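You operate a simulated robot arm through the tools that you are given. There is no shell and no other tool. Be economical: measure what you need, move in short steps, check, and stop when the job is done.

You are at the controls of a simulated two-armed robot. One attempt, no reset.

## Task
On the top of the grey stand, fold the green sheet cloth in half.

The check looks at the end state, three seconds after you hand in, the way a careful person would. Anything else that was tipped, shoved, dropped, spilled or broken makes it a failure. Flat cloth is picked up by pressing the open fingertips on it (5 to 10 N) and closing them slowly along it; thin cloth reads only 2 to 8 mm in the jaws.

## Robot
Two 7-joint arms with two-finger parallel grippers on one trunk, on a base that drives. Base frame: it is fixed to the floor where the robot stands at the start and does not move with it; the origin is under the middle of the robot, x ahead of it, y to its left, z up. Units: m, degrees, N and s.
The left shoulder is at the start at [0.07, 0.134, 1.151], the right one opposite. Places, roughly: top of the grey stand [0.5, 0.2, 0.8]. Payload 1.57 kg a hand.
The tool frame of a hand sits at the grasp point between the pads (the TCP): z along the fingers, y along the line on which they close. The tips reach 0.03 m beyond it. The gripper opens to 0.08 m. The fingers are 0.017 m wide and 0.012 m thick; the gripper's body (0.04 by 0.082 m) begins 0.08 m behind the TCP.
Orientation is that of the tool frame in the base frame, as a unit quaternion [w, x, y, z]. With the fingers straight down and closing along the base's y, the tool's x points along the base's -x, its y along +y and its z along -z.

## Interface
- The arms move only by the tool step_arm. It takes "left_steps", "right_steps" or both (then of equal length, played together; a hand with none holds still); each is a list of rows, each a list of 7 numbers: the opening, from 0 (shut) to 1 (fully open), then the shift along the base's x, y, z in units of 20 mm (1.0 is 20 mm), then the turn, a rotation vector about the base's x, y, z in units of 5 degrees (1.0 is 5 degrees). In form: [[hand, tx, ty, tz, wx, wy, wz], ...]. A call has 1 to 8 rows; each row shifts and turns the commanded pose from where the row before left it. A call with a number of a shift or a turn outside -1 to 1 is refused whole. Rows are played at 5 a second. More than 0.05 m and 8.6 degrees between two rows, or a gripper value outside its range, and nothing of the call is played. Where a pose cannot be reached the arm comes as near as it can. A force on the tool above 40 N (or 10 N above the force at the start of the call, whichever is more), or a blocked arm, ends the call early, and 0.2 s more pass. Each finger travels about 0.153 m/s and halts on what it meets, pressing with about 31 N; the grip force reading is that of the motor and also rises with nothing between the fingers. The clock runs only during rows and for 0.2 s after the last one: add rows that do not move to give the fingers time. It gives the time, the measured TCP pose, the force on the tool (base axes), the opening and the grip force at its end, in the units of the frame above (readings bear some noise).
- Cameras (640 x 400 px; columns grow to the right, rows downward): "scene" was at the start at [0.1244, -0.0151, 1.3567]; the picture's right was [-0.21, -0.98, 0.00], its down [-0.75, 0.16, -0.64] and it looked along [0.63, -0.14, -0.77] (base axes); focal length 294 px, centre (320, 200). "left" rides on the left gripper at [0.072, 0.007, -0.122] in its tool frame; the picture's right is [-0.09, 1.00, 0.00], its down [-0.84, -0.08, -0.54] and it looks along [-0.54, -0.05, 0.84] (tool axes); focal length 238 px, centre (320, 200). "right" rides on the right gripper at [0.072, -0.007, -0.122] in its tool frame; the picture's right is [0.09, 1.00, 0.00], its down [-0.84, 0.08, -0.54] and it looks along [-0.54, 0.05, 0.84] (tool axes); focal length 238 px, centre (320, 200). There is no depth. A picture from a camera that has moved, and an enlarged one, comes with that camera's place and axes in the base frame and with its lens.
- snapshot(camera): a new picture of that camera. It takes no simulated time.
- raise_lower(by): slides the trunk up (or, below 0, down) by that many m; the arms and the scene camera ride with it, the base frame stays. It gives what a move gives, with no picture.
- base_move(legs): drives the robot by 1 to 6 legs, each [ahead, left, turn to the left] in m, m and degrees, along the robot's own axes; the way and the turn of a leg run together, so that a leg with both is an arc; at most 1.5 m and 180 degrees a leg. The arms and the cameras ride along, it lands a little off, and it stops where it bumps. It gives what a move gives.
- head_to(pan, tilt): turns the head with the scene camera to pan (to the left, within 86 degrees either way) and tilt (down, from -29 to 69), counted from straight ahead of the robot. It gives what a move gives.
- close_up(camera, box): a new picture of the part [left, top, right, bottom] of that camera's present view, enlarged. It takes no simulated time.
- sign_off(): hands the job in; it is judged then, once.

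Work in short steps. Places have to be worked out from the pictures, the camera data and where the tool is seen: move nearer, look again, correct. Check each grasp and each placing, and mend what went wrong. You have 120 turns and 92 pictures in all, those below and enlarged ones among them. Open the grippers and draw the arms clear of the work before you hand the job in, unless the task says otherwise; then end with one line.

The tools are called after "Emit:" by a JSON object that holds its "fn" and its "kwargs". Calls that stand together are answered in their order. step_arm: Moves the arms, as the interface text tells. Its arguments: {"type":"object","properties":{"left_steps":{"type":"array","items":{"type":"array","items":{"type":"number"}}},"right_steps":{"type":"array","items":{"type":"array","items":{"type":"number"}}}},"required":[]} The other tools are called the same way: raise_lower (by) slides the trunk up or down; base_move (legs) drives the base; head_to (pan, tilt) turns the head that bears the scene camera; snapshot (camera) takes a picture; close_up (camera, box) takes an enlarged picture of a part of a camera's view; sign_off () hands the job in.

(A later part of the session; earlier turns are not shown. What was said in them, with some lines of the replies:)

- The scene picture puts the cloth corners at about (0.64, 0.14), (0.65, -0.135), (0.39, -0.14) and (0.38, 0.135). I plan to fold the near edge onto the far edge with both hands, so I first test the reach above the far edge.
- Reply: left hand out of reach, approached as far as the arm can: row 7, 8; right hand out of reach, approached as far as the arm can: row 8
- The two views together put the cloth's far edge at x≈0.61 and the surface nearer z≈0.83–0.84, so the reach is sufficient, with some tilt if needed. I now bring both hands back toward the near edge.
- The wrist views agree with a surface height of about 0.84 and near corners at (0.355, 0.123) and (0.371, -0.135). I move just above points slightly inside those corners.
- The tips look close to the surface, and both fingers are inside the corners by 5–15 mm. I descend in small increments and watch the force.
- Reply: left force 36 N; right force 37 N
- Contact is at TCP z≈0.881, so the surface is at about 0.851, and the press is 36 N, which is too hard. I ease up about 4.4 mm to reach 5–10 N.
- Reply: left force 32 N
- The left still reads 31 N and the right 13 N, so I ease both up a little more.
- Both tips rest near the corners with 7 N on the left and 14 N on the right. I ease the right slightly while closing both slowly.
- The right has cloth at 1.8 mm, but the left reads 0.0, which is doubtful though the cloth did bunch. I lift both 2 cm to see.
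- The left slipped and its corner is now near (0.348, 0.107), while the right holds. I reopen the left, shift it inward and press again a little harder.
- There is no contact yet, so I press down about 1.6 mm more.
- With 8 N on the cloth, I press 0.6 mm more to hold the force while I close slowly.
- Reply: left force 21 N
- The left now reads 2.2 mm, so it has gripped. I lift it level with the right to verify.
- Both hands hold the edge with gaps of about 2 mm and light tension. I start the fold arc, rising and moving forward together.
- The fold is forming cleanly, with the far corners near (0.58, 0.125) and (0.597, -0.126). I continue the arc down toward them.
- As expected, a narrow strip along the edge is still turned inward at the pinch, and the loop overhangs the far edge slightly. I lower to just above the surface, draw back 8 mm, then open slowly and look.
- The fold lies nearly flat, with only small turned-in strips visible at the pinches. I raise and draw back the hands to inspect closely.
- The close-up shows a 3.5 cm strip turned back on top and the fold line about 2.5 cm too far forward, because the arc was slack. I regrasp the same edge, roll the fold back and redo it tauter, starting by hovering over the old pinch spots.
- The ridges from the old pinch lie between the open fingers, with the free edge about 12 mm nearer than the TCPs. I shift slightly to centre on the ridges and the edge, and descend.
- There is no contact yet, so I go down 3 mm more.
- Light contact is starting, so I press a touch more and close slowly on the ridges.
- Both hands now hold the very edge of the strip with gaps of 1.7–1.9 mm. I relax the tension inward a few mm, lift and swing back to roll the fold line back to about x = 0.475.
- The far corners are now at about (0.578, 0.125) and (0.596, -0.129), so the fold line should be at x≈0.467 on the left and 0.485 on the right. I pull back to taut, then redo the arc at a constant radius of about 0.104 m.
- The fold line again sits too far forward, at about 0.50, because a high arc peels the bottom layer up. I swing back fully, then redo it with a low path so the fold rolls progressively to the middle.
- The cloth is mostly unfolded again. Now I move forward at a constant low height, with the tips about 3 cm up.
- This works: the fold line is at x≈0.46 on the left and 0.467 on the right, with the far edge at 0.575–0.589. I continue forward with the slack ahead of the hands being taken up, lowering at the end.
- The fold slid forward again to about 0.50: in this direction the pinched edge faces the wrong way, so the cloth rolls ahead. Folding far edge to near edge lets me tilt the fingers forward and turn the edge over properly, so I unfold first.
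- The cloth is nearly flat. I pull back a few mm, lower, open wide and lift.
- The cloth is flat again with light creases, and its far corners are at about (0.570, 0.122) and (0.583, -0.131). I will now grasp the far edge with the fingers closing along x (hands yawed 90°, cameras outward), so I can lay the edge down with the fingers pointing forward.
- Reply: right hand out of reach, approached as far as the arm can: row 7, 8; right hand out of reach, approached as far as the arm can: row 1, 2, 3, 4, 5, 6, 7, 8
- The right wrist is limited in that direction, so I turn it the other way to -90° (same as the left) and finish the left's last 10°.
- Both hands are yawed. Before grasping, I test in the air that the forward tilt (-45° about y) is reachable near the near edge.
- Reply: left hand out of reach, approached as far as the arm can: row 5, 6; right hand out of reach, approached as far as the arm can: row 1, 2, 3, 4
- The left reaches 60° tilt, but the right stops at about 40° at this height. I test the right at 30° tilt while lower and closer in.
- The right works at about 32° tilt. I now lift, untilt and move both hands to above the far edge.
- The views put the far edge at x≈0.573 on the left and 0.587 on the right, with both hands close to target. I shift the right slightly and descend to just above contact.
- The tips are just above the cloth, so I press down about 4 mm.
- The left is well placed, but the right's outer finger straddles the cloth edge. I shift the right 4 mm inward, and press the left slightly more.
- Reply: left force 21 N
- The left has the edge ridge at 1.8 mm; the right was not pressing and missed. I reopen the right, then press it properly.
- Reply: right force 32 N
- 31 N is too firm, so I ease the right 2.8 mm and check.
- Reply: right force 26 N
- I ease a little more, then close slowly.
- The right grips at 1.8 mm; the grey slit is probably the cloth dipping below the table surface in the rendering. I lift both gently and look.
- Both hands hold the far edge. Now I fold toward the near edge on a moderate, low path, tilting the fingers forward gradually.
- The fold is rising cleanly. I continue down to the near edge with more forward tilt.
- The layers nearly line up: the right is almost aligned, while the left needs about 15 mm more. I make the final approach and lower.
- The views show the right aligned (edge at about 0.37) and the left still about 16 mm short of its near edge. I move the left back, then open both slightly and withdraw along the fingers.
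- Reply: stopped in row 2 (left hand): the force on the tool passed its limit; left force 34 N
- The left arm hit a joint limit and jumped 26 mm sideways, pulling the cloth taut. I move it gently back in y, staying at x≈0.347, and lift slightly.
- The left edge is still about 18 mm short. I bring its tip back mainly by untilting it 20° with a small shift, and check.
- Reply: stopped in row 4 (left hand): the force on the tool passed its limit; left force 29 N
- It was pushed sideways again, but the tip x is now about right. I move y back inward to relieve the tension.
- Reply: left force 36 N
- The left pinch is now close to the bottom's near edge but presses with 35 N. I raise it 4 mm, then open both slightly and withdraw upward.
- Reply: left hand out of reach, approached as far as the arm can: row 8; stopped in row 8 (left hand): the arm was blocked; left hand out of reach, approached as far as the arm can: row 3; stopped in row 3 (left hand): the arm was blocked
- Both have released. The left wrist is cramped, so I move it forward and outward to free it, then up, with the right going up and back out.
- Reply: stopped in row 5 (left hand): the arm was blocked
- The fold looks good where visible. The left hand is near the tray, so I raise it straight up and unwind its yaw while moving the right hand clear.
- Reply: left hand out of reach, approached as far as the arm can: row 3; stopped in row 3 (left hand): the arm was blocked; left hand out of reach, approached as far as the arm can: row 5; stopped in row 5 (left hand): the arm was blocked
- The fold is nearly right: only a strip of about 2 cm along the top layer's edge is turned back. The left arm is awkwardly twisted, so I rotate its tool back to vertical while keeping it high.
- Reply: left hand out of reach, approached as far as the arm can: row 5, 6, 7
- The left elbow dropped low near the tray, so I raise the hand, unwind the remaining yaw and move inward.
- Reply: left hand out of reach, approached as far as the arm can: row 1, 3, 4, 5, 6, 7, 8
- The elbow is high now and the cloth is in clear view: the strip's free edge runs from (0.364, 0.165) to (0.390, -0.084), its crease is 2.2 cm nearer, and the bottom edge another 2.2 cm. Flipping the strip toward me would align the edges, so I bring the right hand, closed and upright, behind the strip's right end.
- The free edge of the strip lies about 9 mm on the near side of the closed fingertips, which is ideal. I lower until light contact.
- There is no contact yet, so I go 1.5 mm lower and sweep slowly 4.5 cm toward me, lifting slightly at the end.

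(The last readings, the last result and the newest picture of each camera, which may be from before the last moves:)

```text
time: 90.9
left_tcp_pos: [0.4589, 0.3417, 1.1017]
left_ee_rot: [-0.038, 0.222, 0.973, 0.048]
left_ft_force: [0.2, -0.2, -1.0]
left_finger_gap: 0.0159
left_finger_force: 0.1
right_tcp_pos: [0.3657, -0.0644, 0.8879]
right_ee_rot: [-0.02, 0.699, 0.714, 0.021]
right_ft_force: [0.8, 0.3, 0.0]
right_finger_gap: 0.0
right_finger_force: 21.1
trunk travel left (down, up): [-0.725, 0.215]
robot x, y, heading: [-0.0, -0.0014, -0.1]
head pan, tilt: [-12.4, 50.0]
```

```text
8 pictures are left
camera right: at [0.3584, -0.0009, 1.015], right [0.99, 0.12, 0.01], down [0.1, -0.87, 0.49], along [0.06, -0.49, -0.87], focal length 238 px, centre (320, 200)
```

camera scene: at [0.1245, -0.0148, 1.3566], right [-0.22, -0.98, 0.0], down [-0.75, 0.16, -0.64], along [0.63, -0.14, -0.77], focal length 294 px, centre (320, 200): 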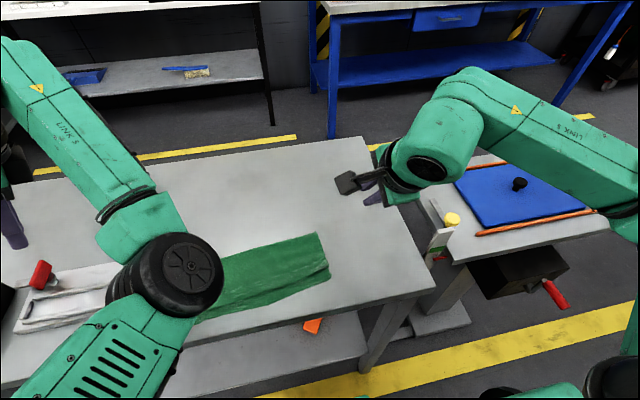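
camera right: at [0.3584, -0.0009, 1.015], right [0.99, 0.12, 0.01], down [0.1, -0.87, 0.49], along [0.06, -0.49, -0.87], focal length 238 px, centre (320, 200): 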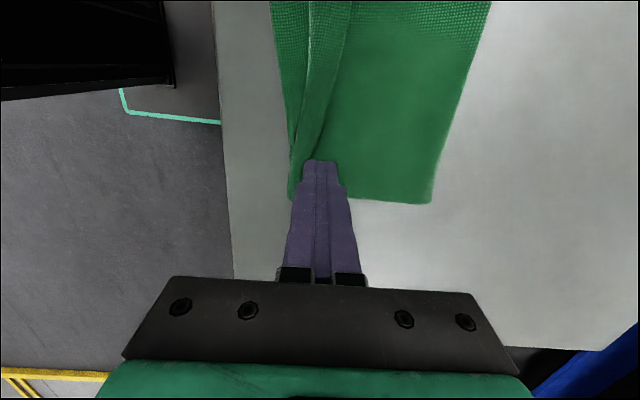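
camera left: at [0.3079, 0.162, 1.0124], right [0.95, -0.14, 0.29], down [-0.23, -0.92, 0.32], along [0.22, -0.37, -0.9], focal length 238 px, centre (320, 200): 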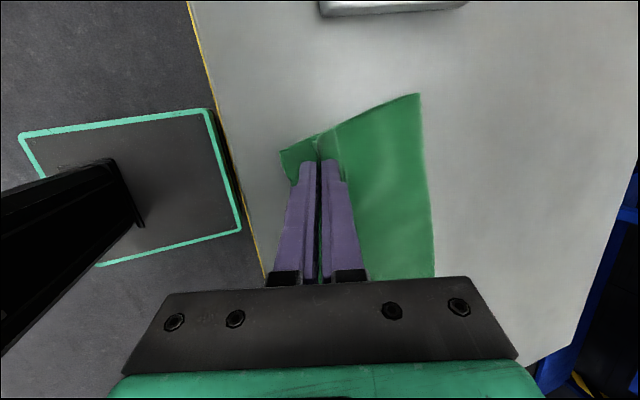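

It worked: the strip's right end has been flipped out to the near edge. I now run the fingertip along the strip toward +y like a zipper, keeping it just above the layers.

Emit:
{"fn": "step_arm", "kwargs": {"right_steps": [[0, 0, 0, -0.1, 0, 0, 0], [0, -0.05, 0.7, 0, 0, 0, 0], [0, -0.07, 0.7, 0, 0, 0, 0], [0, -0.07, 0.7, 0, 0, 0, 0], [0, -0.07, 0.7, 0, 0, 0, 0], [0, -0.07, 0.7, 0, 0, 0, 0], [0, -0.07, 0.7, 0, 0, 0, 0], [0, -0.07, 0.7, 0, 0, 0, 0]]}}

Emit:
{"fn": "close_up", "kwargs": {"camera": "scene", "box": [160, 200, 370, 330]}}

```text
time: 92.7
left_tcp_pos: [0.4601, 0.3417, 1.0987]
left_ee_rot: [-0.038, 0.222, 0.973, 0.048]
left_ft_force: [0.4, 0.2, -0.5]
left_finger_gap: 0.016
left_finger_force: 0.1
right_tcp_pos: [0.3574, 0.0338, 0.8851]
right_ee_rot: [-0.021, 0.699, 0.715, 0.021]
right_ft_force: [-0.2, 0.4, 0.6]
right_finger_gap: 0.0
right_finger_force: 21.4
trunk travel left (down, up): [-0.725, 0.215]
robot x, y, heading: [-0.0009, -0.0023, 0.2]
head pan, tilt: [-12.4, 50.0]
```

```text
3.05 times, centred on (265, 265) of scene
camera zoom: at [0.1245, -0.0143, 1.3567], right [-0.22, -0.98, 0.0], down [-0.75, 0.16, -0.64], along [0.63, -0.14, -0.77], focal length 895 px, centre (488, 2)
```

zoom: 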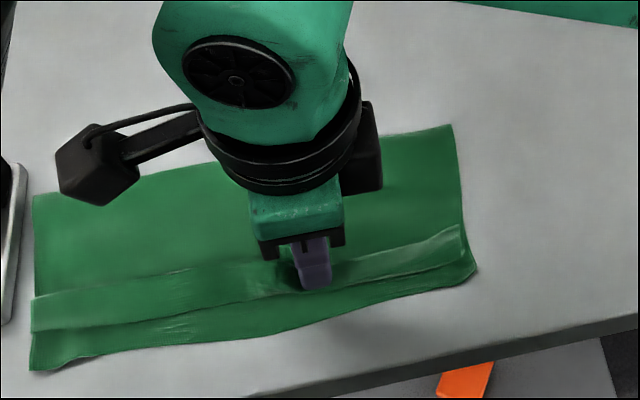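

The strip sprang back because the sweep stopped short of turning it fully over, although it moved nearer. I try a complete sweep here at y≈0.03: back off over the strip, lower, then push well past the bottom edge.

Emit:
{"fn": "step_arm", "kwargs": {"right_steps": [[0, 0, 0, 0.7, 0, 0, 0], [0, 0.8, 0, 0, 0, 0, 0], [0, 0.8, 0, 0, 0, 0, 0], [0, 0.5, 0, 0, 0, 0, 0], [0, 0, 0, -0.4, 0, 0, 0], [0, 0, 0, -0.38, 0, 0, 0], [0, -0.4, 0, 0, 0, 0, 0], [0, -0.4, 0, 0, 0, 0, 0]]}}

Emit:
{"fn": "step_arm", "kwargs": {"right_steps": [[0, -0.4, 0, 0.05, 0, 0, 0], [0, -0.4, 0, 0.1, 0, 0, 0], [0, -0.4, 0, 0.1, 0, 0, 0], [0, -0.4, 0, 0, 0, 0, 0], [0, -0.4, 0, -0.05, 0, 0, 0], [0, -0.4, 0, -0.1, 0, 0, 0], [0, -0.4, 0, -0.1, 0, 0, 0]]}}

Emit:
{"fn": "snapshot", "kwargs": {"camera": "right"}}

```text
time: 94.5
left_tcp_pos: [0.4607, 0.342, 1.0996]
left_ee_rot: [-0.038, 0.223, 0.973, 0.048]
left_ft_force: [0.1, 0.0, 0.2]
left_finger_gap: 0.0159
left_finger_force: 0.1
right_tcp_pos: [0.382, 0.0333, 0.8846]
right_ee_rot: [-0.02, 0.699, 0.715, 0.022]
right_ft_force: [0.1, 0.9, 0.4]
right_finger_gap: 0.0002
right_finger_force: 21.1
trunk travel left (down, up): [-0.725, 0.215]
robot x, y, heading: [0.0005, 0.0009, -0.0]
head pan, tilt: [-12.4, 50.0]
```

```text
time: 96.1
left_tcp_pos: [0.4601, 0.3411, 1.0992]
left_ee_rot: [-0.039, 0.223, 0.973, 0.048]
left_ft_force: [0.6, 0.2, 0.2]
left_finger_gap: 0.0162
left_finger_force: 0.1
right_tcp_pos: [0.3261, 0.0339, 0.8854]
right_ee_rot: [-0.02, 0.699, 0.715, 0.021]
right_ft_force: [0.3, -0.2, -0.1]
right_finger_gap: 0.0
right_finger_force: 21.4
trunk travel left (down, up): [-0.725, 0.215]
robot x, y, heading: [-0.0004, -0.0006, -0.3]
head pan, tilt: [-12.4, 50.0]
```

```text
6 pictures are left
camera right: at [0.3189, 0.0974, 1.0123], right [0.99, 0.11, 0.01], down [0.1, -0.87, 0.49], along [0.06, -0.49, -0.87], focal length 238 px, centre (320, 200)
```

right: 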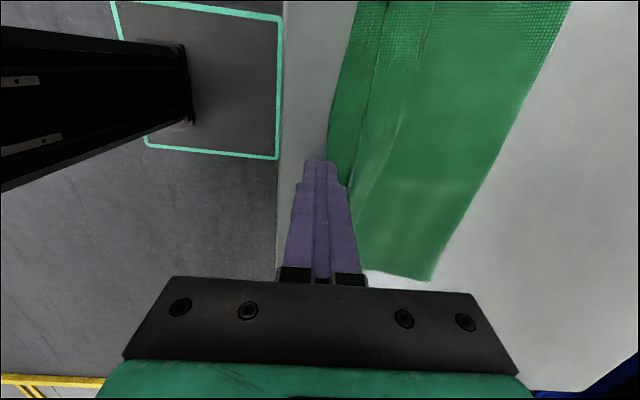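

Here the strip seems turned over at the finger. I repeat the full sweep at y≈0.10.

Emit:
{"fn": "step_arm", "kwargs": {"right_steps": [[0, 0, 0, 0.8, 0, 0, 0], [0, 0.9, 0.8, 0, 0, 0, 0], [0, 0.9, 0.8, 0, 0, 0, 0], [0, 0.9, 0.8, 0, 0, 0, 0], [0, 0.6, 0.8, 0, 0, 0, 0], [0, 0, 0, -0.45, 0, 0, 0], [0, 0, 0, -0.4, 0, 0, 0], [0, -0.4, 0, 0, 0, 0, 0]]}}

Emit:
{"fn": "step_arm", "kwargs": {"right_steps": [[0, -0.45, 0, 0, 0, 0, 0], [0, -0.45, 0, 0.1, 0, 0, 0], [0, -0.45, 0, 0.1, 0, 0, 0], [0, -0.45, 0, 0.05, 0, 0, 0], [0, -0.45, 0, 0, 0, 0, 0], [0, -0.45, 0, -0.1, 0, 0, 0], [0, -0.45, 0, -0.1, 0, 0, 0]]}}

Emit:
{"fn": "step_arm", "kwargs": {"right_steps": [[0, 0, 0, 1, 0, 0, 0], [0, 0.5, -1, 1, 0, 0, 0], [0, 0.8, -1, 1, 0, 0, 0], [0, 0.8, -1, 0.5, 0, 0, 0], [0, 0.8, -1, 0, 0, 0, 0], [0, 0.8, -1, 0, 0, 0, 0], [0, 0, -1, 0, 0, 0, 0], [0, 0, -1, 0, 0, 0, 0]]}}

Emit:
{"fn": "close_up", "kwargs": {"camera": "scene", "box": [160, 200, 370, 330]}}

```text
time: 97.9
left_tcp_pos: [0.459, 0.3413, 1.0988]
left_ee_rot: [-0.038, 0.222, 0.973, 0.047]
left_ft_force: [-1.2, -0.1, -0.5]
left_finger_gap: 0.0163
left_finger_force: 0.0
right_tcp_pos: [0.3833, 0.0974, 0.8831]
right_ee_rot: [-0.021, 0.699, 0.715, 0.022]
right_ft_force: [-0.7, 0.5, -0.2]
right_finger_gap: 0.0001
right_finger_force: 21.2
trunk travel left (down, up): [-0.725, 0.215]
robot x, y, heading: [-0.0001, 0.0008, -0.2]
head pan, tilt: [-12.4, 50.0]
```

```text
time: 99.5
left_tcp_pos: [0.458, 0.3406, 1.1015]
left_ee_rot: [-0.035, 0.22, 0.974, 0.049]
left_ft_force: [0.2, 0.2, -0.2]
left_finger_gap: 0.016
left_finger_force: 0.1
right_tcp_pos: [0.3264, 0.0917, 0.882]
right_ee_rot: [-0.016, 0.706, 0.708, 0.019]
right_ft_force: [2.3, -0.6, 22.6]
right_finger_gap: 0.0
right_finger_force: 21.3
trunk travel left (down, up): [-0.725, 0.215]
robot x, y, heading: [0.0046, 0.0011, 0.0]
head pan, tilt: [-12.4, 50.0]
```

```text
time: 101.3
left_tcp_pos: [0.4594, 0.3403, 1.0993]
left_ee_rot: [-0.038, 0.221, 0.973, 0.049]
left_ft_force: [0.8, -0.8, 1.0]
left_finger_gap: 0.016
left_finger_force: 0.3
right_tcp_pos: [0.3935, -0.0441, 0.9549]
right_ee_rot: [-0.021, 0.698, 0.715, 0.022]
right_ft_force: [0.1, -0.8, -0.4]
right_finger_gap: 0.0
right_finger_force: 21.3
trunk travel left (down, up): [-0.725, 0.215]
robot x, y, heading: [0.0007, 0.0006, 0.1]
head pan, tilt: [-12.4, 50.0]
```

```text
3.05 times, centred on (265, 265) of scene
camera zoom: at [0.1241, -0.0163, 1.3567], right [-0.22, -0.98, 0.0], down [-0.75, 0.17, -0.64], along [0.63, -0.14, -0.77], focal length 895 px, centre (488, 2)
```

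zoom: 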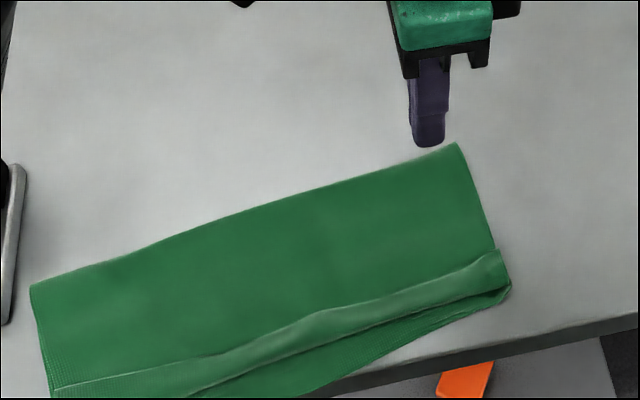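

The cloth itself was dragged nearer to the table edge on the left. I look at the wider view.

Emit:
{"fn": "close_up", "kwargs": {"camera": "scene", "box": [130, 210, 370, 360]}}

```text
2.67 times, centred on (250, 285) of scene
camera zoom: at [0.1241, -0.0163, 1.3567], right [-0.22, -0.98, 0.0], down [-0.75, 0.17, -0.64], along [0.63, -0.14, -0.77], focal length 783 px, centre (507, -27)
```

zoom: 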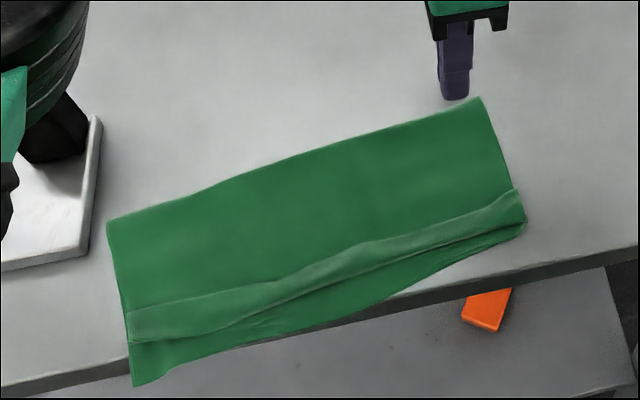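

The whole cloth slid so that its near-left corner overhangs the table edge at x≈0.29. I press the closed fingertip on the middle of the folded cloth and drag it back +x, starting by moving above (0.355, 0.08).

Emit:
{"fn": "step_arm", "kwargs": {"right_steps": [[0, -0.25, 0.8, -0.4, 0, 0, 0], [0, -0.25, 0.8, -0.4, 0, 0, 0], [0, -0.25, 0.8, -0.4, 0, 0, 0], [0, -0.25, 0.8, -0.4, 0, 0, 0], [0, -0.25, 0.8, -0.4, 0, 0, 0], [0, -0.25, 0.8, -0.4, 0, 0, 0], [0, -0.25, 0.8, -0.5, 0, 0, 0], [0, -0.1, 0.6, -0.3, 0, 0, 0]]}}

Emit:
{"fn": "step_arm", "kwargs": {"right_steps": [[0, 0, 0, -0.2, 0, 0, 0], [0, 0, 0, -0.1, 0, 0, 0], [0, 0, 0, -0.1, 0, 0, 0], [0, 0, 0, 0, 0, 0, 0]]}}

```text
time: 103.1
left_tcp_pos: [0.4595, 0.342, 1.0985]
left_ee_rot: [-0.039, 0.222, 0.973, 0.048]
left_ft_force: [-0.1, -0.2, 1.4]
left_finger_gap: 0.0161
left_finger_force: 0.1
right_tcp_pos: [0.3579, 0.0806, 0.8881]
right_ee_rot: [-0.02, 0.699, 0.715, 0.022]
right_ft_force: [-0.6, -1.6, -0.2]
right_finger_gap: 0.0001
right_finger_force: 21.6
trunk travel left (down, up): [-0.725, 0.215]
robot x, y, heading: [0.0002, 0.0006, 0.1]
head pan, tilt: [-12.4, 50.0]
```

```text
time: 104.1
left_tcp_pos: [0.4595, 0.3406, 1.0986]
left_ee_rot: [-0.039, 0.222, 0.973, 0.048]
left_ft_force: [-0.1, 0.5, 0.7]
left_finger_gap: 0.0157
left_finger_force: 0.0
right_tcp_pos: [0.3603, 0.0814, 0.882]
right_ee_rot: [-0.022, 0.699, 0.714, 0.023]
right_ft_force: [0.0, 0.2, 5.9]
right_finger_gap: 0.0
right_finger_force: 21.3
trunk travel left (down, up): [-0.725, 0.215]
robot x, y, heading: [-0.0007, -0.0015, 0.0]
head pan, tilt: [-12.4, 50.0]
```

Contact is at about 6 N. I press 1.6 mm more for a firm hold and drag +x by 5 cm.

Emit:
{"fn": "step_arm", "kwargs": {"right_steps": [[0, 0, 0, -0.08, 0, 0, 0], [0, 0.3, 0, 0, 0, 0, 0], [0, 0.4, 0, 0, 0, 0, 0], [0, 0.4, 0, 0, 0, 0, 0], [0, 0.4, 0, 0, 0, 0, 0], [0, 0.4, 0, 0, 0, 0, 0], [0, 0.4, 0, 0, 0, 0, 0], [0, 0.3, 0, 0, 0, 0, 0]]}}

Emit:
{"fn": "close_up", "kwargs": {"camera": "scene", "box": [130, 200, 370, 350]}}

```text
time: 105.9
left_tcp_pos: [0.4578, 0.3414, 1.1009]
left_ee_rot: [-0.036, 0.222, 0.973, 0.049]
left_ft_force: [-0.8, 0.3, 0.6]
left_finger_gap: 0.016
left_finger_force: 0.0
right_tcp_pos: [0.4094, 0.081, 0.8818]
right_ee_rot: [-0.021, 0.698, 0.715, 0.022]
right_ft_force: [-3.2, 0.3, 19.6]
right_finger_gap: 0.0
right_finger_force: 21.1
trunk travel left (down, up): [-0.725, 0.215]
robot x, y, heading: [0.0014, -0.0001, -0.1]
head pan, tilt: [-12.4, 50.0]
```

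```text
2.67 times, centred on (250, 275) of scene
camera zoom: at [0.1209, -0.0156, 1.3571], right [-0.22, -0.98, 0.0], down [-0.75, 0.17, -0.65], along [0.63, -0.14, -0.76], focal length 783 px, centre (507, 0)
```

zoom: 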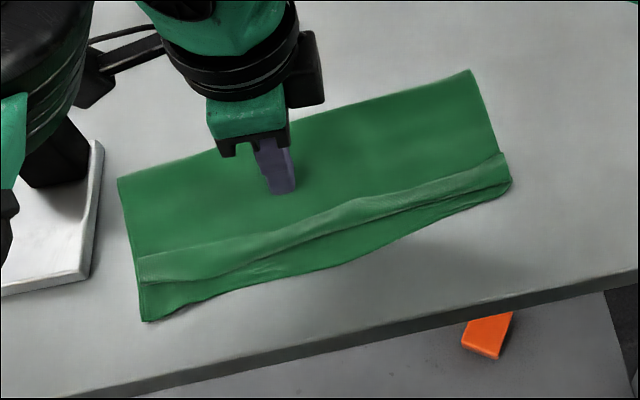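

The folded cloth moved back onto the table as one piece. To unroll the remaining turned strip (1.5–2.2 cm wide), I will push its free edge evenly toward me with both grippers open wide along y, which gives four contact points, so I first turn the right hand back to yaw 0 and straighten the left.

Emit:
{"fn": "step_arm", "kwargs": {"right_steps": [[0, 0, 0, 1, 0, 0, 0], [0, 0, -0.5, 1, 0, 0, 1], [0, 0, -1, 1, 0, 0, 1], [0.3, 0, -1, 0.5, 0, 0, 1], [0.6, 0, -1, 0, 0, 0, 1], [1, 0, -1, 0, 0, 0, 1], [1, 0, -0.5, 0, 0, 0, 1], [1, 0, 0, 0, 0, 0, 1]], "left_steps": [[0.2, 0, 0, 0, 0, 0, 1], [0.3, 0, 0, 0, 0, 0, 1], [0.5, 0, 0, 0, 0, 0, 1], [0.7, 0, 0, 0, 0, 0, 1], [0.9, 0, 0, 0, 0, 0, 1], [1, 0, 0, 0, 0, 0, 0], [1, 0, 0, 0, 0, 0, 0], [1, 0, 0, 0, 0, 0, 0]]}}

Emit:
{"fn": "step_arm", "kwargs": {"right_steps": [[1, 0, 0, 0, 0, 0, 1], [1, 0, 0, 0, 0, 0, 1], [1, 0, 0, 0, 0, 0, 1], [1, 0, 0, 0, 0, 0, 1], [1, 0, 0, 0, 0, 0, 1], [1, 0, 0, 0, 0, 0, 1], [1, 0, 0, 0, 0, 0, 1], [1, 0, 0, 0, 0, 0, 1]], "left_steps": [[1, 0, -0.5, -0.5, 0, 0, 0], [1, 0, -0.5, -0.5, 0, 0, 0], [1, 0, -0.5, -0.5, 0, 0, 0], [1, 0, -0.5, -0.5, 0, 0, 0], [1, 0, -0.5, 0, 0, 0, 0], [1, 0, -0.5, 0, 0, 0, 0], [1, 0, -0.5, 0, 0, 0, 0], [1, 0, -0.5, 0, 0, 0, 0]]}}

```text
time: 107.7
left_tcp_pos: [0.4591, 0.3407, 1.0979]
left_ee_rot: [-0.048, 0.006, 0.998, 0.038]
left_ft_force: [-0.4, -0.6, 0.1]
left_finger_gap: 0.0799
left_finger_force: 0.2
right_tcp_pos: [0.4126, -0.0184, 0.9488]
right_ee_rot: [-0.026, 0.45, 0.892, 0.013]
right_ft_force: [0.0, -0.2, -0.2]
right_finger_gap: 0.0803
right_finger_force: 0.0
trunk travel left (down, up): [-0.725, 0.215]
robot x, y, heading: [0.0014, 0.0005, 0.1]
head pan, tilt: [-12.4, 50.0]
```

```text
time: 109.5
left_tcp_pos: [0.4962, 0.3021, 1.0608]
left_ee_rot: [-0.048, 0.005, 0.998, 0.038]
left_ft_force: [-0.5, -0.2, -0.4]
left_finger_gap: 0.0799
left_finger_force: 0.0
left hand out of reach, approached as far as the arm can: row 2, 3, 4, 5, 6, 7, 8
right_tcp_pos: [0.4101, -0.0185, 0.9507]
right_ee_rot: [-0.028, 0.118, 0.993, 0.006]
right_ft_force: [0.5, 0.3, -0.1]
right_finger_gap: 0.0801
right_finger_force: 0.0
trunk travel left (down, up): [-0.725, 0.215]
robot x, y, heading: [-0.0013, 0.0042, 0.1]
head pan, tilt: [-12.4, 50.0]
```

The left arm stays cramped, so I work with the right alone. I finish its yaw to match the strip line, then descend just behind the free edge at y≈-0.03.

Emit:
{"fn": "step_arm", "kwargs": {"right_steps": [[1, 0, -0.15, -0.6, 0, 0, 1], [1, 0, -0.15, -0.6, 0, 0, 1], [1, 0, -0.15, -0.6, 0, 0, 1], [1, 0, -0.1, -0.6, 0, 0, 0.7], [1, 0, 0, -0.5, -0.6, 0, 0], [1, 0, 0, -0.25, 0, 0, 0], [1, 0, 0, 0, 0, 0, 0]]}}

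Emit:
{"fn": "snapshot", "kwargs": {"camera": "right"}}

```text
time: 111.1
left_tcp_pos: [0.4956, 0.3021, 1.0616]
left_ee_rot: [-0.048, 0.007, 0.998, 0.039]
left_ft_force: [0.3, -0.3, 0.2]
left_finger_gap: 0.0799
left_finger_force: 0.0
right_tcp_pos: [0.4091, -0.0317, 0.8873]
right_ee_rot: [-0.031, -0.041, 0.998, -0.027]
right_ft_force: [-0.4, 0.5, 0.2]
right_finger_gap: 0.08
right_finger_force: 0.0
trunk travel left (down, up): [-0.725, 0.215]
robot x, y, heading: [0.0006, 0.0021, 0.0]
head pan, tilt: [-12.4, 50.0]
```

```text
2 pictures are left
camera right: at [0.3479, -0.0375, 1.0151], right [-0.17, 0.98, -0.04], down [0.86, 0.17, 0.48], along [0.48, 0.05, -0.87], focal length 238 px, centre (320, 200)
```

right: 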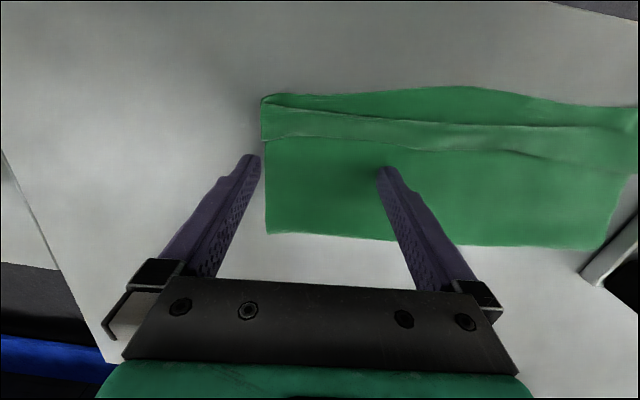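

The strip and both fingertips are clearly seen, with the free edge about 15 mm nearer than the fingers. I level a slight roll of the tool, shift 2 cm inward and lower to light contact.

Emit:
{"fn": "step_arm", "kwargs": {"right_steps": [[1, 0, 0.5, 0.2, 0.65, -0.68, 0], [1, 0, 0.5, 0, 0, 0, 0], [1, 0, 0, -0.2, 0, 0, 0], [1, 0, 0, -0.1, 0, 0, 0], [1, 0, 0, -0.06, 0, 0, 0], [1, 0, 0, 0, 0, 0, 0]]}}

```text
time: 112.5
left_tcp_pos: [0.497, 0.3017, 1.0609]
left_ee_rot: [-0.048, 0.006, 0.998, 0.038]
left_ft_force: [-0.5, -0.1, -0.3]
left_finger_gap: 0.0798
left_finger_force: 0.1
right_tcp_pos: [0.4109, -0.0104, 0.8844]
right_ee_rot: [0.0, -0.041, 0.999, 0.001]
right_ft_force: [0.9, -0.2, 0.1]
right_finger_gap: 0.0799
right_finger_force: 0.0
trunk travel left (down, up): [-0.725, 0.215]
robot x, y, heading: [-0.0033, 0.0015, 0.1]
head pan, tilt: [-12.4, 50.0]
```

The hand is level and just above the cloth. I lower 1.5 mm and sweep 5.2 cm toward me at constant height.

Emit:
{"fn": "step_arm", "kwargs": {"right_steps": [[1, 0, 0, -0.08, 0, 0, 0], [1, -0.4, 0, 0, 0, 0, 0], [1, -0.4, 0, 0, 0, 0, 0], [1, -0.4, 0, 0, 0, 0, 0], [1, -0.4, 0, 0, 0, 0, 0], [1, -0.4, 0, 0, 0, 0, 0], [1, -0.4, 0, 0, 0, 0, 0], [1, -0.2, 0, 0, 0, 0, 0]]}}

```text
time: 114.3
left_tcp_pos: [0.4967, 0.3008, 1.0618]
left_ee_rot: [-0.048, 0.007, 0.998, 0.039]
left_ft_force: [-0.5, -0.1, -0.1]
left_finger_gap: 0.0802
left_finger_force: 0.1
right_tcp_pos: [0.3596, -0.011, 0.8823]
right_ee_rot: [0.0, -0.041, 0.999, 0.001]
right_ft_force: [-0.1, -1.0, -0.2]
right_finger_gap: 0.0802
right_finger_force: 0.1
trunk travel left (down, up): [-0.725, 0.215]
robot x, y, heading: [0.0031, 0.0005, 0.1]
head pan, tilt: [-12.4, 50.0]
```

There was almost no force, so the cloth was not dragged. Keeping the height, I zip along the edge toward +y to unroll the rest.

Emit:
{"fn": "step_arm", "kwargs": {"right_steps": [[1, -0.05, 0.6, 0, 0, 0, 0], [1, -0.05, 0.6, 0, 0, 0, 0], [1, -0.05, 0.6, 0, 0, 0, 0], [1, -0.05, 0.6, 0, 0, 0, 0], [1, -0.05, 0.6, 0, 0, 0, 0], [1, -0.05, 0.6, 0, 0, 0, 0], [1, -0.05, 0.6, 0, 0, 0, 0], [1, -0.05, 0.6, 0, 0, 0, 0]]}}

Emit:
{"fn": "snapshot", "kwargs": {"camera": "right"}}

```text
time: 116.1
left_tcp_pos: [0.4967, 0.3042, 1.0591]
left_ee_rot: [-0.048, 0.003, 0.998, 0.038]
left_ft_force: [0.2, -1.2, 0.1]
left_finger_gap: 0.0798
left_finger_force: 0.1
right_tcp_pos: [0.3643, 0.0773, 0.8805]
right_ee_rot: [0.0, -0.017, 1.0, 0.0]
right_ft_force: [0.9, 0.1, 2.4]
right_finger_gap: 0.0801
right_finger_force: 0.0
trunk travel left (down, up): [-0.725, 0.215]
robot x, y, heading: [0.0009, -0.0016, 0.0]
head pan, tilt: [-12.4, 50.0]
```

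```text
1 pictures are left
camera right: at [0.2944, 0.0675, 1.0048], right [-0.13, 0.99, 0.0], down [0.83, 0.11, 0.54], along [0.54, 0.07, -0.84], focal length 238 px, centre (320, 200)
```

right: 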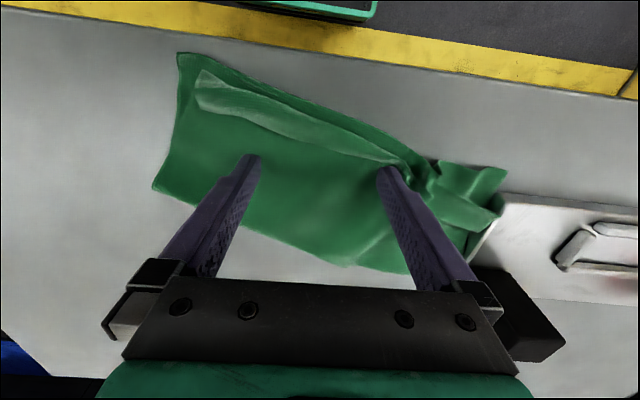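

The leading finger bunched the cloth's left end toward the tray, so I must undo that. I lift straight up, close the fingers, move over the right third of the folded cloth, and press-drag it toward -y to pull it straight.

Emit:
{"fn": "step_arm", "kwargs": {"right_steps": [[1, 0, 0, 0.8, 0, 0, 0], [1, 0, 0, 1, 0, 0, 0], [0.5, 0, -0.7, 0.5, 0, 0, 0], [0, 0.1, -0.7, 0, 0, 0, 0], [0, 0.1, -0.7, 0, 0, 0, 0], [0, 0.1, -0.7, -0.8, 0, 0, 0], [0, 0, 0, -0.8, 0, 0, 0], [0, 0, 0, -0.4, 0, 0, 0]]}}

Emit:
{"fn": "step_arm", "kwargs": {"right_steps": [[0, 0, 0, -0.2, 0, 0, 0], [0, 0, 0, -0.1, 0, 0, 0], [0, 0, 0, 0, 0, 0, 0]]}}

```text
time: 117.9
left_tcp_pos: [0.4973, 0.302, 1.0604]
left_ee_rot: [-0.048, 0.007, 0.998, 0.038]
left_ft_force: [0.1, -0.2, -0.3]
left_finger_gap: 0.08
left_finger_force: 0.1
right_tcp_pos: [0.3564, 0.0324, 0.8903]
right_ee_rot: [0.0, -0.043, 0.999, 0.001]
right_ft_force: [-0.1, -0.1, -0.7]
right_finger_gap: 0.0
right_finger_force: 21.3
trunk travel left (down, up): [-0.725, 0.215]
robot x, y, heading: [-0.0007, -0.0005, -0.5]
head pan, tilt: [-12.4, 50.0]
```

```text
time: 118.7
left_tcp_pos: [0.4964, 0.3013, 1.0616]
left_ee_rot: [-0.048, 0.006, 0.998, 0.039]
left_ft_force: [0.3, 0.3, 0.5]
left_finger_gap: 0.08
left_finger_force: 0.0
right_tcp_pos: [0.3552, 0.0299, 0.8818]
right_ee_rot: [0.0, -0.04, 0.999, 0.001]
right_ft_force: [0.7, -0.1, -1.0]
right_finger_gap: 0.0001
right_finger_force: 21.1
trunk travel left (down, up): [-0.725, 0.215]
robot x, y, heading: [-0.0, -0.0015, -0.3]
head pan, tilt: [-12.4, 50.0]
```

The finger is just touching at (0.355, 0.03). I shift 2 cm toward the fold to be off the strip, press firmly, and check the force.

Emit:
{"fn": "step_arm", "kwargs": {"right_steps": [[0, 0, 0, 0.3, 0, 0, 0], [0, 0.9, -0.3, 0, 0, 0, 0], [0, 0, 0, -0.3, 0, 0, 0], [0, 0, 0, -0.1, 0, 0, 0], [0, 0, 0, -0.05, 0, 0, 0], [0, 0, 0, 0, 0, 0, 0]]}}

```text
time: 120.1
left_tcp_pos: [0.4947, 0.3011, 1.063]
left_ee_rot: [-0.047, 0.006, 0.998, 0.038]
left_ft_force: [-0.6, 0.4, -0.6]
left_finger_gap: 0.0801
left_finger_force: 0.1
right_tcp_pos: [0.3736, 0.0245, 0.8805]
right_ee_rot: [0.002, -0.041, 0.999, 0.002]
right_ft_force: [4.9, 0.5, 24.7]
right_finger_gap: 0.0
right_finger_force: 21.1
trunk travel left (down, up): [-0.725, 0.215]
robot x, y, heading: [-0.0003, -0.0021, -0.0]
head pan, tilt: [-12.4, 50.0]
```

With a firm 25 N, I drag toward -y by 6.5 cm and slightly +x.

Emit:
{"fn": "step_arm", "kwargs": {"right_steps": [[0, 0.1, -0.4, 0, 0, 0, 0], [0, 0.15, -0.4, 0, 0, 0, 0], [0, 0.15, -0.4, 0, 0, 0, 0], [0, 0.15, -0.4, 0, 0, 0, 0], [0, 0.15, -0.4, 0, 0, 0, 0], [0, 0.15, -0.4, 0, 0, 0, 0], [0, 0.15, -0.4, 0, 0, 0, 0], [0, 0.15, -0.4, 0, 0, 0, 0]]}}

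```text
time: 121.9
left_tcp_pos: [0.4949, 0.3005, 1.0613]
left_ee_rot: [-0.046, 0.005, 0.998, 0.039]
left_ft_force: [1.2, -0.6, -0.1]
left_finger_gap: 0.0803
left_finger_force: 0.1
right_tcp_pos: [0.3965, -0.0399, 0.8807]
right_ee_rot: [0.0, -0.041, 0.999, 0.0]
right_ft_force: [-1.1, 2.4, 15.8]
right_finger_gap: 0.0001
right_finger_force: 20.9
trunk travel left (down, up): [-0.725, 0.215]
robot x, y, heading: [0.0031, -0.0026, -0.1]
head pan, tilt: [-12.4, 50.0]
```

The drag went through smoothly. I lift, move the right hand clear, and use my last picture for a close look.

Emit:
{"fn": "step_arm", "kwargs": {"right_steps": [[0, 0, 0, 0.8, 0, 0, 0], [0, 0, 0, 1, 0, 0, 0], [0, 0, -1, 1, 0, 0, 0], [0, 0, -1, 1, 0, 0, 0], [0, 0, -1, 0.5, 0, 0, 0], [0, 0, -1, 0, 0, 0, 0], [0, 0, -1, 0, 0, 0, 0], [0, 0, -1, 0, 0, 0, 0]]}}

Emit:
{"fn": "close_up", "kwargs": {"camera": "scene", "box": [100, 170, 380, 345]}}

```text
time: 123.7
left_tcp_pos: [0.497, 0.3013, 1.0628]
left_ee_rot: [-0.048, 0.006, 0.998, 0.038]
left_ft_force: [-0.4, -0.6, -0.5]
left_finger_gap: 0.0801
left_finger_force: 0.1
right_tcp_pos: [0.3958, -0.1615, 0.9666]
right_ee_rot: [0.0, -0.04, 0.999, 0.001]
right_ft_force: [-0.3, 0.0, 0.1]
right_finger_gap: 0.0
right_finger_force: 21.3
trunk travel left (down, up): [-0.725, 0.215]
robot x, y, heading: [0.0031, 0.0027, 0.1]
head pan, tilt: [-12.4, 50.0]
```

```text
2.29 times, centred on (240, 258) of scene
camera zoom: at [0.124, -0.0161, 1.3567], right [-0.22, -0.98, 0.0], down [-0.75, 0.17, -0.64], along [0.63, -0.14, -0.77], focal length 671 px, centre (503, 69)
```

zoom: 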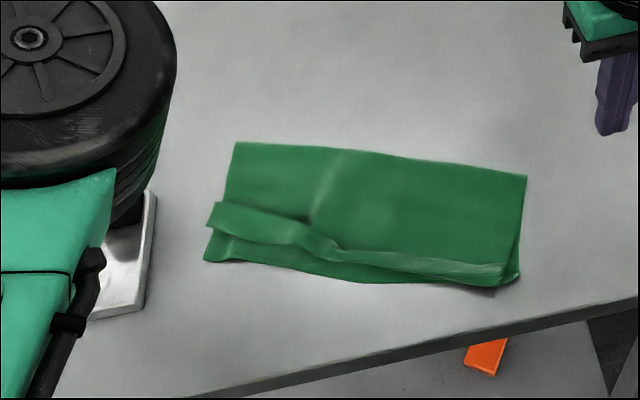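

The cloth is pulled straight again: it is folded in half on the stand, clear of the tray, with a mild wrinkle and a narrow turned hem left. With no pictures left, more blind handling would risk spoiling it, so I open the right gripper and draw both hands up and away.

Emit:
{"fn": "step_arm", "kwargs": {"right_steps": [[0.5, 0, -0.8, 0.8, 0, 0, 0], [1, 0, -0.8, 0.8, 0, 0, 0], [1, 0, -0.8, 0.5, 0, 0, 0], [1, 0, 0, 0, 0, 0, 0]], "left_steps": [[1, 0, 0, 0.3, 0, 0, 0], [1, 0, 0, 0.3, 0, 0, 0], [1, 0, 0, 0.3, 0, 0, 0], [1, 0, 0, 0, 0, 0, 0]]}}

```text
time: 124.7
left_tcp_pos: [0.4983, 0.3019, 1.0794]
left_ee_rot: [-0.048, 0.006, 0.998, 0.038]
left_ft_force: [-1.0, 0.6, -0.8]
left_finger_gap: 0.08
left_finger_force: 0.0
right_tcp_pos: [0.3965, -0.2079, 1.008]
right_ee_rot: [-0.001, -0.04, 0.999, 0.0]
right_ft_force: [0.2, -0.2, 0.3]
right_finger_gap: 0.0799
right_finger_force: 0.1
trunk travel left (down, up): [-0.725, 0.215]
robot x, y, heading: [0.0045, -0.0007, 0.1]
head pan, tilt: [-12.4, 50.0]
```

Both hands are open and clear of the work, so I hand in.

Emit:
{"fn": "sign_off", "kwargs": {}}

```text
The job is handed in.
```

I handed in the green cloth folded roughly in half on the grey stand. It isn't a clean fold: a strip about 2 cm wide along the top layer's edge is still turned back, and there is a mild wrinkle near the left end. In the last picture the cloth lies clear of the tray and nothing looks tipped or dropped, though the left arm hides part of the tray. I ran out of pictures, so I didn't try to flatten the strip without seeing it.
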